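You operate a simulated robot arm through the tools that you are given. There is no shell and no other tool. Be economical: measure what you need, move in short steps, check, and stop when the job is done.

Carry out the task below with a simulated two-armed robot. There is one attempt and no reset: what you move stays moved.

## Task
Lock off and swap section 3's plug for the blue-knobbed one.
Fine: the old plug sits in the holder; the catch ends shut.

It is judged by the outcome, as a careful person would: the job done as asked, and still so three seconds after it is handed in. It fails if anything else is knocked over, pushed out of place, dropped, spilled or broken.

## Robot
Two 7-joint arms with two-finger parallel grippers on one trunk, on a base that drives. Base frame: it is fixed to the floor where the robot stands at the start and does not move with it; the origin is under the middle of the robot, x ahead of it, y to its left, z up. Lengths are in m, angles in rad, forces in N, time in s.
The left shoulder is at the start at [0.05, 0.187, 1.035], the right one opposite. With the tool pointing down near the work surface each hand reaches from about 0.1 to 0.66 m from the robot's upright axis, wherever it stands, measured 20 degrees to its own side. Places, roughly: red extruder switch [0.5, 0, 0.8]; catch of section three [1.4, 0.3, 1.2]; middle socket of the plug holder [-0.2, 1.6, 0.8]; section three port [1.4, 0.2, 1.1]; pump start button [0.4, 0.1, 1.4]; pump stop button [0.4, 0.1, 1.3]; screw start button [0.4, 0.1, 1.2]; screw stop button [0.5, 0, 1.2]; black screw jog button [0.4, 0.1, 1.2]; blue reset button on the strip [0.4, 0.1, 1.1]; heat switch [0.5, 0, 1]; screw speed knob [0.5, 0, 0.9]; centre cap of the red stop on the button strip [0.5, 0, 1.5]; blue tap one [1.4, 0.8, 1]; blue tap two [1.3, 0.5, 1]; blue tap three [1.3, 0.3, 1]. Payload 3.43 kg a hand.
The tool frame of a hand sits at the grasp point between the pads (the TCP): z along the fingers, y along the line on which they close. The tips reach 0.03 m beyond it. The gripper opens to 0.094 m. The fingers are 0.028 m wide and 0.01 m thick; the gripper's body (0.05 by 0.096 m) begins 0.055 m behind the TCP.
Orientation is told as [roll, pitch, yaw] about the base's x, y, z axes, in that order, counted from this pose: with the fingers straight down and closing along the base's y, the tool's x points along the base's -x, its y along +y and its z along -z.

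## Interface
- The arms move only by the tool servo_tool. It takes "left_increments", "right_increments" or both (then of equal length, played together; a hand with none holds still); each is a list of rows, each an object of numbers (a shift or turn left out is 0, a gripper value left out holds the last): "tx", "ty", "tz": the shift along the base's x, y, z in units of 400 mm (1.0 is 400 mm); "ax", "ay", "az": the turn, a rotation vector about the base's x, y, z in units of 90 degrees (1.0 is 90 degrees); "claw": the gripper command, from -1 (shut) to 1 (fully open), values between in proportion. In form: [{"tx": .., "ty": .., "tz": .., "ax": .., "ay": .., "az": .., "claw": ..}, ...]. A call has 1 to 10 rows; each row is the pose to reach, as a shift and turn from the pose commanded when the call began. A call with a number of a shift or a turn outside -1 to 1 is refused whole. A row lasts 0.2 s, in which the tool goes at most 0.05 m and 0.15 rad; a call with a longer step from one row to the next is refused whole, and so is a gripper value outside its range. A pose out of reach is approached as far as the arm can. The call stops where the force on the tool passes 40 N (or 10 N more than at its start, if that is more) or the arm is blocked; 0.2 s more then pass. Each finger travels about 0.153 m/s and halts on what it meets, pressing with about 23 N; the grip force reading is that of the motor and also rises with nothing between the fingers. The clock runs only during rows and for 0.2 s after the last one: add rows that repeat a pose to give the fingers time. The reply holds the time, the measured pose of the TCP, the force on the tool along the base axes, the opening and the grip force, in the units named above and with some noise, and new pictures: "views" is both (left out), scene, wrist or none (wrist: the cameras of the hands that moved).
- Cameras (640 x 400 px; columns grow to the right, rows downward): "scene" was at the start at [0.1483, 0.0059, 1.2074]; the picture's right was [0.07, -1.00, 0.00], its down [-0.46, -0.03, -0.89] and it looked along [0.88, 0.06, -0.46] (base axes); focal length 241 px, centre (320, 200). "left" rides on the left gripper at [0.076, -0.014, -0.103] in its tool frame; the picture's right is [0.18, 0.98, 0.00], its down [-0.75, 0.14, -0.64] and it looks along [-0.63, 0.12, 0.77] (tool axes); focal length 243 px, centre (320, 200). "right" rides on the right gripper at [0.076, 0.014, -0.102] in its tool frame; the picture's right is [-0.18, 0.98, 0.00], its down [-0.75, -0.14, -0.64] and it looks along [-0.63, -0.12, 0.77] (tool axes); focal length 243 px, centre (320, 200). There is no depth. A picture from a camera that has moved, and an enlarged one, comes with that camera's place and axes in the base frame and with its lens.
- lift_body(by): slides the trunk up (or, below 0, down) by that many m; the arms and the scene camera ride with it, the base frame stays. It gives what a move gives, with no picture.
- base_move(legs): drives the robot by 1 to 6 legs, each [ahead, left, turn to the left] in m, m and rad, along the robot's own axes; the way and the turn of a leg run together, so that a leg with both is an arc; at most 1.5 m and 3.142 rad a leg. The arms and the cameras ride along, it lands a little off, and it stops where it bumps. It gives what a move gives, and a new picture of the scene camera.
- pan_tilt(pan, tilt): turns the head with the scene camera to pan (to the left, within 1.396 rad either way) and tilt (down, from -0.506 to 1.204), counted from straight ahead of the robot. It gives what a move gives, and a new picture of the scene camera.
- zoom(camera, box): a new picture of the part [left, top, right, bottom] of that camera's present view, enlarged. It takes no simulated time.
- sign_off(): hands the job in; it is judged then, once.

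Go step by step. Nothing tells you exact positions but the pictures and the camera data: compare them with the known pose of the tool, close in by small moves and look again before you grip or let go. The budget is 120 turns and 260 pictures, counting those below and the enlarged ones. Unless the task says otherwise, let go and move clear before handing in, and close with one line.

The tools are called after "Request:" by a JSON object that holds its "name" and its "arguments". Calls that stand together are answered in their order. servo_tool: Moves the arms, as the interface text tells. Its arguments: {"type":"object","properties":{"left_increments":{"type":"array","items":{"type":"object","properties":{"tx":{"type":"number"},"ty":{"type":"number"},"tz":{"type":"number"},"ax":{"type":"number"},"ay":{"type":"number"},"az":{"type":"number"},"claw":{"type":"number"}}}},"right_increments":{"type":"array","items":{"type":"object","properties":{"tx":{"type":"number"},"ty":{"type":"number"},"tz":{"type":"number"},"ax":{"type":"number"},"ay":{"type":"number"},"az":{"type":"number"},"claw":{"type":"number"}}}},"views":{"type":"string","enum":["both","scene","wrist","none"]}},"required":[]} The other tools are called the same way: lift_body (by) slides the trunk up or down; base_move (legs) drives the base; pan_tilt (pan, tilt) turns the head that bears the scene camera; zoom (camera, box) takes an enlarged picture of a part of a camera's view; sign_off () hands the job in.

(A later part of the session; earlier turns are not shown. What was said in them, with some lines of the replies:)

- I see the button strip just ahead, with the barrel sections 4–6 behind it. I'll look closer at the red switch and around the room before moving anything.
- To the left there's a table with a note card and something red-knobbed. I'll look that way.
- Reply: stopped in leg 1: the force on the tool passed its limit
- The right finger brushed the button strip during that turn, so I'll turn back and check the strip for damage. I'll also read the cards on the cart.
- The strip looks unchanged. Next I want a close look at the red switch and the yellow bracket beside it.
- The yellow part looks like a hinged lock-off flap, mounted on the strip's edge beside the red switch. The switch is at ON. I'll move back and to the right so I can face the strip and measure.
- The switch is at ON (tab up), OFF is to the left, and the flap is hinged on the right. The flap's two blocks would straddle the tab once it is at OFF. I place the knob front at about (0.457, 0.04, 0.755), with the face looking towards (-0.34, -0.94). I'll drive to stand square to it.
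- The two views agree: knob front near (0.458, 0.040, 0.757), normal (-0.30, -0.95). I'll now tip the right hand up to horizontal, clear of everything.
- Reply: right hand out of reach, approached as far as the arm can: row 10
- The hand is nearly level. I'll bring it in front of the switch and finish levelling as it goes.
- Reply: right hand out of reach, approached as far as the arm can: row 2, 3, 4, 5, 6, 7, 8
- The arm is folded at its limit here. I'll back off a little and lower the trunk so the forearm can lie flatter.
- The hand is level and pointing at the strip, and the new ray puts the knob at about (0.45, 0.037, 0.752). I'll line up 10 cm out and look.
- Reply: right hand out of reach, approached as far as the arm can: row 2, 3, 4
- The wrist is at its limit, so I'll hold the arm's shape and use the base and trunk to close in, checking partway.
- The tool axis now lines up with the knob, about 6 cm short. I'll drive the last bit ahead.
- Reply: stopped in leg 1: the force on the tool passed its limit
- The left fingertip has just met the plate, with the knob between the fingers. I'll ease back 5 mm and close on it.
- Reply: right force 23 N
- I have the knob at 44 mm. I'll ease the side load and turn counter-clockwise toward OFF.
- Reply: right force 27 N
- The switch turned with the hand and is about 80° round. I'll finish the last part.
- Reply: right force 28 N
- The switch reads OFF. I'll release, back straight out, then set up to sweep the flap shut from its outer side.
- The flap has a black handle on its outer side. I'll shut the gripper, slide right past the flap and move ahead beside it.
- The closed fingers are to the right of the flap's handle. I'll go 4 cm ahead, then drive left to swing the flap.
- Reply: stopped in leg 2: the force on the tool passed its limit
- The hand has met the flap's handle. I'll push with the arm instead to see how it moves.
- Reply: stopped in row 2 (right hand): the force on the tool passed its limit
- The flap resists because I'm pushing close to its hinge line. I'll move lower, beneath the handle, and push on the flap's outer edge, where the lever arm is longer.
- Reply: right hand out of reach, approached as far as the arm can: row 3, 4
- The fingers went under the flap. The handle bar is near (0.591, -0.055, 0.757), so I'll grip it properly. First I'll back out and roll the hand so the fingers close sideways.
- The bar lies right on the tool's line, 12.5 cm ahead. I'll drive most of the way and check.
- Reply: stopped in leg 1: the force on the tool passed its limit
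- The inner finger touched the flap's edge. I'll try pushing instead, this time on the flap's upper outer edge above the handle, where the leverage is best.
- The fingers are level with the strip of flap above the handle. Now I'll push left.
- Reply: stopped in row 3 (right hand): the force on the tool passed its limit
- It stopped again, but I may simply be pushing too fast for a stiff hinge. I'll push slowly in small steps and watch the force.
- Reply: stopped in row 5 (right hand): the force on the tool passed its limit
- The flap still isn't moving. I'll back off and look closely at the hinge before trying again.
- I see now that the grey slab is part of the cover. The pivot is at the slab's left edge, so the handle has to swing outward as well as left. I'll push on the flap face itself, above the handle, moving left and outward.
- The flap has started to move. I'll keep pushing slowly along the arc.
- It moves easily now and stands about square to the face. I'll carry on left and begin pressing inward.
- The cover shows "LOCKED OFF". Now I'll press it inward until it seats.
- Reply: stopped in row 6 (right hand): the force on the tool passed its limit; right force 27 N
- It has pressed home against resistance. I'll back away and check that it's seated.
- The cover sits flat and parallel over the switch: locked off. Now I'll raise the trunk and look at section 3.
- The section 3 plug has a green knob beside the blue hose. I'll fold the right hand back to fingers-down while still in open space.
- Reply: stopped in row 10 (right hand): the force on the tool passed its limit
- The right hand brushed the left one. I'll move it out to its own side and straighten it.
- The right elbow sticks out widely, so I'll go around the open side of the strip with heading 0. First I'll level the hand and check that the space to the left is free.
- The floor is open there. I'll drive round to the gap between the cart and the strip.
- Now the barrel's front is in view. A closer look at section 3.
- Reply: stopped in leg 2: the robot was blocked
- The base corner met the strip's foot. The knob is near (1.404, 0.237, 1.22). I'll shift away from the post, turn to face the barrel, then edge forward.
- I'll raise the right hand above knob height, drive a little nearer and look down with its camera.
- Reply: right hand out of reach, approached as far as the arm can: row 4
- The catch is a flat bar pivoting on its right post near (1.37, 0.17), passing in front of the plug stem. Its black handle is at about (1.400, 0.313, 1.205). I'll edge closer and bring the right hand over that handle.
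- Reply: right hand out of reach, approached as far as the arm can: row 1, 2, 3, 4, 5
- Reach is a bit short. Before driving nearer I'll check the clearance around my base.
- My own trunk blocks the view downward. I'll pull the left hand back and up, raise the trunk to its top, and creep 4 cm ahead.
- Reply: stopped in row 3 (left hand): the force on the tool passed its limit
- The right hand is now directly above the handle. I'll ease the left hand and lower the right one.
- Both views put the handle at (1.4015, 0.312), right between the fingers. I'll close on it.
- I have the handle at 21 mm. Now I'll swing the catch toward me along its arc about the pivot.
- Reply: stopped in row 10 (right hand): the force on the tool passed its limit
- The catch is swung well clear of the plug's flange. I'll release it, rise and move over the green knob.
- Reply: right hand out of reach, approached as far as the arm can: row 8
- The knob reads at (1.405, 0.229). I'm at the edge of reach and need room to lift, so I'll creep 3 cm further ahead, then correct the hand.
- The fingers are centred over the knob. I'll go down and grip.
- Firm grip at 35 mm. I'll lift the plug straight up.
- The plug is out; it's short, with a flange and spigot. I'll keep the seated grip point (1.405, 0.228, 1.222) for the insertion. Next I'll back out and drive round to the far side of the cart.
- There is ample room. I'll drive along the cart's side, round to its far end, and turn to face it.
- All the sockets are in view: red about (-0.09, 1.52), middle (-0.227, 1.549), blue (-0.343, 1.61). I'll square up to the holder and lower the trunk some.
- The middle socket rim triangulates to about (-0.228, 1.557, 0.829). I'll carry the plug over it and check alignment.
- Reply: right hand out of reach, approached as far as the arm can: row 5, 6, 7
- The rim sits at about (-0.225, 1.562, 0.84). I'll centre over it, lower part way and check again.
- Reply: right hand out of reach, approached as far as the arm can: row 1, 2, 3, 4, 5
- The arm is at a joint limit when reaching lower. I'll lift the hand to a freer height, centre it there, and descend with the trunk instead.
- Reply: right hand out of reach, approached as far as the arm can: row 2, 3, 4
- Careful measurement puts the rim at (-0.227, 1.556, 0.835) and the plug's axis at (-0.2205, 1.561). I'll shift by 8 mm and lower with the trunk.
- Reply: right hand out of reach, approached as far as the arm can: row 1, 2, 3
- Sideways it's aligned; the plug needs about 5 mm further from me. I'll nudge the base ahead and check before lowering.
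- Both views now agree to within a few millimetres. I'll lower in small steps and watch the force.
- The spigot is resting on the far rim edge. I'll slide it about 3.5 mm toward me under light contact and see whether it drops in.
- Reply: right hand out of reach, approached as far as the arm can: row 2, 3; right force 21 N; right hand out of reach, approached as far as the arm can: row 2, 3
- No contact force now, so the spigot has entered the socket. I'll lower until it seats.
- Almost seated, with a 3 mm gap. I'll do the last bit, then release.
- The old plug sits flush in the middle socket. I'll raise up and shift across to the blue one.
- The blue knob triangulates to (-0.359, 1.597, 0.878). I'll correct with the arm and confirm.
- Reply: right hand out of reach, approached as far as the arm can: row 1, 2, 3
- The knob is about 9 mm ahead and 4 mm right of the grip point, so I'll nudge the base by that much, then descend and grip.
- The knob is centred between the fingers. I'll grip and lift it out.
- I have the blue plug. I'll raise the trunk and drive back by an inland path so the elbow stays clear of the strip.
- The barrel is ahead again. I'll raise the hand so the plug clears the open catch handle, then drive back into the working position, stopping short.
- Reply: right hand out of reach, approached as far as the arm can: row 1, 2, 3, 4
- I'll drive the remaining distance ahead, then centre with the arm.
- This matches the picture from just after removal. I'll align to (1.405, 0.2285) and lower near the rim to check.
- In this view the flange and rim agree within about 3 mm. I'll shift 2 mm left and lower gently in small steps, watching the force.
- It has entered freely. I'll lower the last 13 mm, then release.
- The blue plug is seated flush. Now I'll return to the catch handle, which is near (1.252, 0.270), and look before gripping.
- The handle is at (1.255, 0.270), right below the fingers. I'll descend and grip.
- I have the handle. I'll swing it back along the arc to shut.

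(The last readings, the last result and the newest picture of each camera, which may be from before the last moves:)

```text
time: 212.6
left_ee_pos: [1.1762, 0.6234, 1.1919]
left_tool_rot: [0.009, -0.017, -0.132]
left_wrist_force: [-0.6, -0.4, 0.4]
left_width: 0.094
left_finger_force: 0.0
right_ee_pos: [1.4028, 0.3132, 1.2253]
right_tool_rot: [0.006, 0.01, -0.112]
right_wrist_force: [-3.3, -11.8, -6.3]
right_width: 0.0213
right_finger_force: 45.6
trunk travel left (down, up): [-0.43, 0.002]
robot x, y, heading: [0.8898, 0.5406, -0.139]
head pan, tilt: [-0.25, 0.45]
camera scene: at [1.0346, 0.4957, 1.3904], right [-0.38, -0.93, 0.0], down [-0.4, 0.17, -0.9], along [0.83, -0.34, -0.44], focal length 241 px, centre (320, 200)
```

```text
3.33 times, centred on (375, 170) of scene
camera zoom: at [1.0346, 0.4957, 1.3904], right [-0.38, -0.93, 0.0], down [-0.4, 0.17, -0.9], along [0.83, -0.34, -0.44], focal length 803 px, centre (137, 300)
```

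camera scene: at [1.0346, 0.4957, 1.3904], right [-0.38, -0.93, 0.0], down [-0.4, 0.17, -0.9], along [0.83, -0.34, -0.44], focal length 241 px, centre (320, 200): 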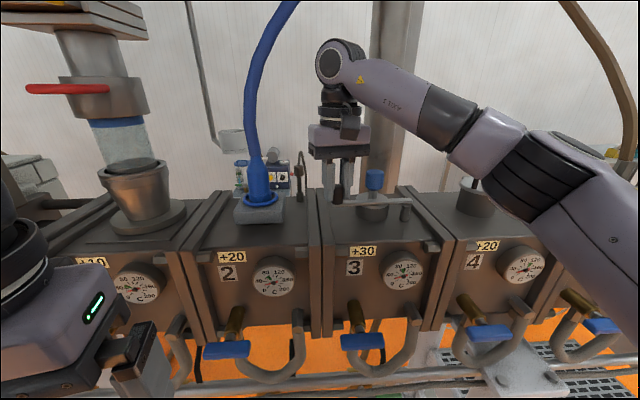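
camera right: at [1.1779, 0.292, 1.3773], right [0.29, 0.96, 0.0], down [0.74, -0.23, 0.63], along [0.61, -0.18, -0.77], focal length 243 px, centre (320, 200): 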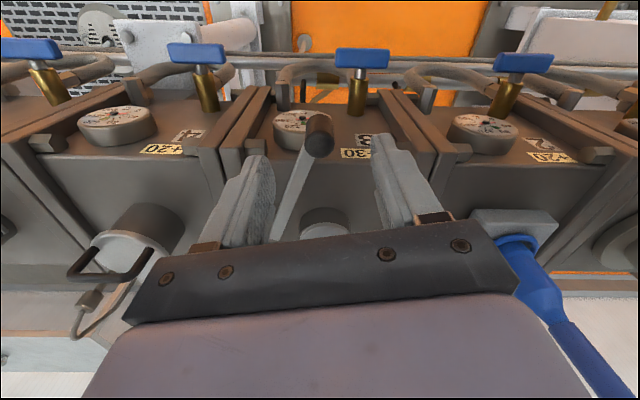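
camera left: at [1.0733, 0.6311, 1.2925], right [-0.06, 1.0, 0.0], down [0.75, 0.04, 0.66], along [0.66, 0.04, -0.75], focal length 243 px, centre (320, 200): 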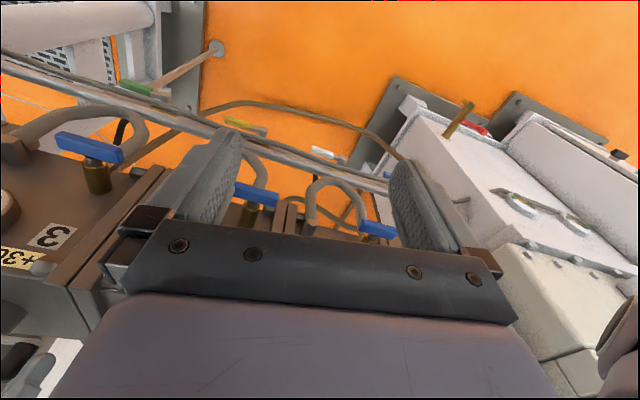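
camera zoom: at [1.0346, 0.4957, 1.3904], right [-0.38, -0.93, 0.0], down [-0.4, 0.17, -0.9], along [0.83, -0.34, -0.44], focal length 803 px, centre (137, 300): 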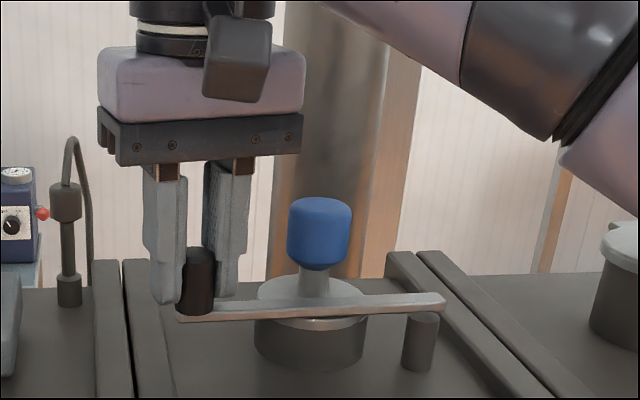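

The bar is back over the flange as at the start. I'll press a few millimetres further to confirm it's against its stop.

Request:
{"name": "servo_tool", "arguments": {"right_increments": [{"tx": 0.008, "ty": -0.004}, {"tx": 0.016, "ty": -0.009}, {"tx": 0.016, "ty": -0.009}], "views": "none"}}

Request:
{"name": "servo_tool", "arguments": {"right_increments": [{"tx": 0.0, "claw": -0.2}, {"claw": 0.2}, {"claw": 0.2}, {"tz": 0.08}, {"tz": 0.16}, {"tz": 0.2}], "views": "wrist"}}

Request:
{"name": "zoom", "arguments": {"camera": "scene", "box": [305, 130, 445, 230]}}

```text
time: 213.4
left_ee_pos: [1.1763, 0.6238, 1.1918]
left_tool_rot: [0.008, -0.018, -0.132]
left_wrist_force: [0.0, 0.0, -0.2]
left_width: 0.0941
left_finger_force: 0.1
right_ee_pos: [1.4071, 0.312, 1.2251]
right_tool_rot: [0.006, 0.011, -0.108]
right_wrist_force: [-11.6, -9.3, -10.2]
right_width: 0.021
right_finger_force: 44.7
trunk travel left (down, up): [-0.43, 0.002]
robot x, y, heading: [0.8917, 0.5388, -0.138]
head pan, tilt: [-0.25, 0.45]
```

```text
time: 214.8
left_ee_pos: [1.1771, 0.6253, 1.1911]
left_tool_rot: [0.008, -0.02, -0.133]
left_wrist_force: [-0.7, 0.1, 1.0]
left_width: 0.0937
left_finger_force: 0.2
right_ee_pos: [1.4074, 0.3156, 1.305]
right_tool_rot: [0.003, 0.009, -0.108]
right_wrist_force: [-0.4, -0.7, 0.3]
right_width: 0.0567
right_finger_force: 0.0
trunk travel left (down, up): [-0.43, 0.002]
robot x, y, heading: [0.8951, 0.5395, -0.138]
head pan, tilt: [-0.25, 0.45]
camera right: at [1.3339, 0.3363, 1.4088], right [0.29, 0.96, 0.0], down [0.74, -0.23, 0.63], along [0.61, -0.18, -0.77], focal length 243 px, centre (320, 200)
```

right: 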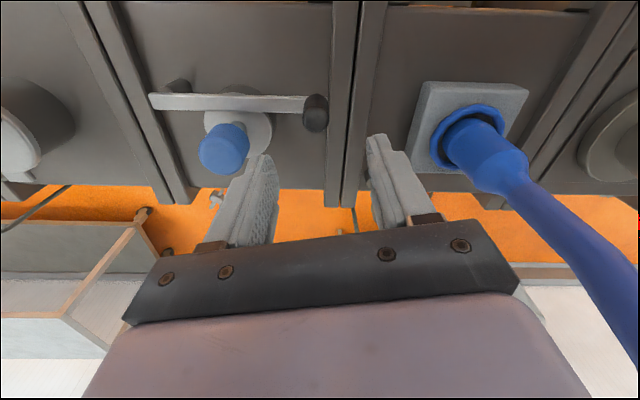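

```text
4.00 times, centred on (375, 180) of scene
camera zoom: at [1.0343, 0.4987, 1.3904], right [-0.38, -0.93, 0.0], down [-0.4, 0.16, -0.9], along [0.83, -0.34, -0.43], focal length 963 px, centre (100, 280)
```

zoom: 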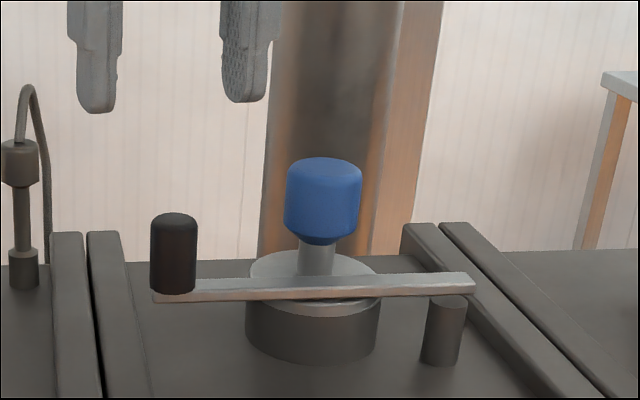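

The catch is shut over the blue plug and it met its stop. I'll back clear and do a final check of the locked switch and the holder.

Request:
{"name": "base_move", "arguments": {"legs": [[-0.4, 0, 0], [0, 0.3, 0]]}}

Request:
{"name": "zoom", "arguments": {"camera": "scene", "box": [220, 100, 440, 240]}}

Request:
{"name": "pan_tilt", "arguments": {"pan": 1.39, "tilt": 0.5}}

Request:
{"name": "pan_tilt", "arguments": {"pan": -1.2, "tilt": 0.8}}

```text
time: 219.0
left_ee_pos: [0.8184, 0.9845, 1.1912]
left_tool_rot: [0.007, -0.019, -0.12]
left_wrist_force: [1.0, 0.4, 0.2]
left_width: 0.0936
left_finger_force: 0.1
right_ee_pos: [1.0536, 0.6743, 1.3052]
right_tool_rot: [0.005, 0.01, -0.097]
right_wrist_force: [0.3, 0.5, -0.1]
right_width: 0.0563
right_finger_force: 0.2
trunk travel left (down, up): [-0.43, 0.002]
robot x, y, heading: [0.536, 0.896, -0.121]
head pan, tilt: [-0.25, 0.45]
camera scene: at [0.6775, 0.8544, 1.3904], right [-0.37, -0.93, 0.0], down [-0.41, 0.16, -0.9], along [0.84, -0.33, -0.44], focal length 241 px, centre (320, 200)
```

scene: 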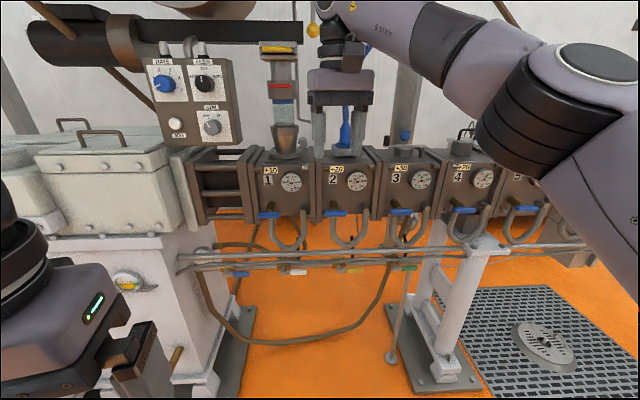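

```text
2.86 times, centred on (330, 170) of scene
camera zoom: at [0.6775, 0.8544, 1.3904], right [-0.37, -0.93, 0.0], down [-0.41, 0.16, -0.9], along [0.84, -0.33, -0.44], focal length 688 px, centre (291, 286)
```

zoom: 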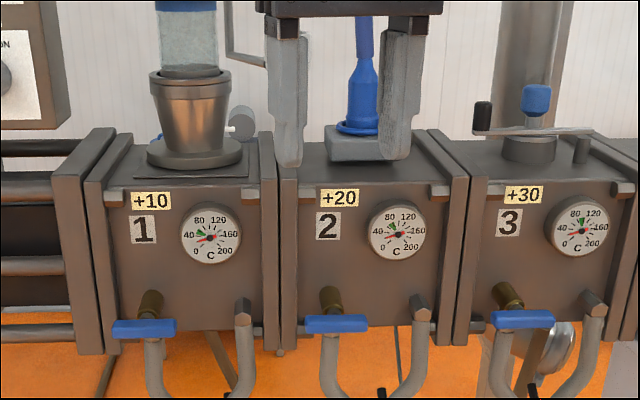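

```text
time: 220.7
left_ee_pos: [0.8193, 0.9837, 1.1919]
left_tool_rot: [0.007, -0.018, -0.121]
left_wrist_force: [0.5, -0.5, -0.9]
left_width: 0.0941
left_finger_force: 0.0
right_ee_pos: [1.0534, 0.674, 1.3052]
right_tool_rot: [0.004, 0.01, -0.097]
right_wrist_force: [0.2, 0.4, 0.7]
right_width: 0.0564
right_finger_force: 0.0
trunk travel left (down, up): [-0.43, 0.002]
robot x, y, heading: [0.5381, 0.8983, -0.125]
head pan, tilt: [1.389, 0.499]
camera scene: at [0.6193, 0.9742, 1.3859], right [0.95, -0.3, 0.0], down [-0.14, -0.46, -0.88], along [0.26, 0.84, -0.48], focal length 241 px, centre (320, 200)
```

scene: 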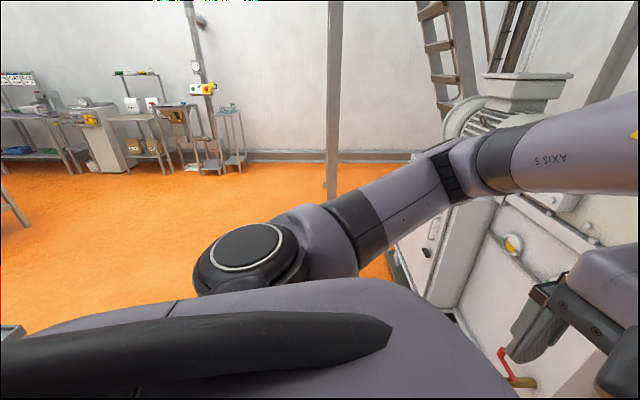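

```text
time: 223.0
left_ee_pos: [0.8182, 0.9829, 1.1916]
left_tool_rot: [0.006, -0.019, -0.121]
left_wrist_force: [-0.5, 0.4, 0.6]
left_width: 0.0939
left_finger_force: 0.1
right_ee_pos: [1.0535, 0.6747, 1.3051]
right_tool_rot: [0.003, 0.01, -0.098]
right_wrist_force: [-0.4, -0.8, -0.2]
right_width: 0.0563
right_finger_force: 0.0
trunk travel left (down, up): [-0.43, 0.002]
robot x, y, heading: [0.534, 0.8927, -0.124]
head pan, tilt: [-1.201, 0.799]
camera scene: at [0.6115, 0.8092, 1.36], right [-0.97, -0.24, 0.0], down [-0.17, 0.7, -0.7], along [0.17, -0.68, -0.72], focal length 241 px, centre (320, 200)
```

scene: 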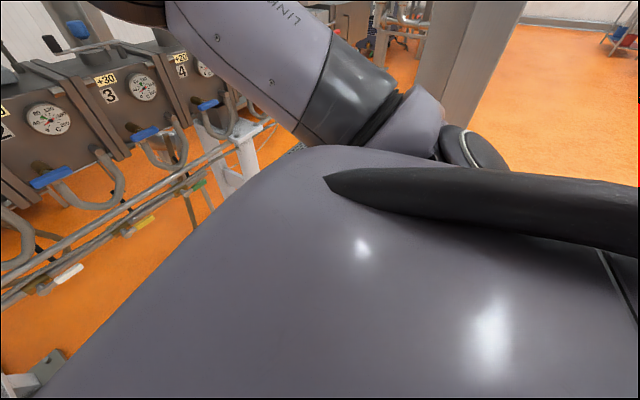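

Section 3 is finished and everything I can see from here is in place. The catch is shut on the blue plug and I'm clear, so I'm handing in.

Request:
{"name": "sign_off", "arguments": {}}

```text
The job is handed in.
```

The extruder switch is at OFF with the "LOCKED OFF" cover shut over it, section 3 now has the blue-knobbed plug with its catch shut, and the old green plug is in the holder's middle socket. My base touched the strip's foot once after I closed the cover, and I didn't get a clear look at the cover again before handing in.
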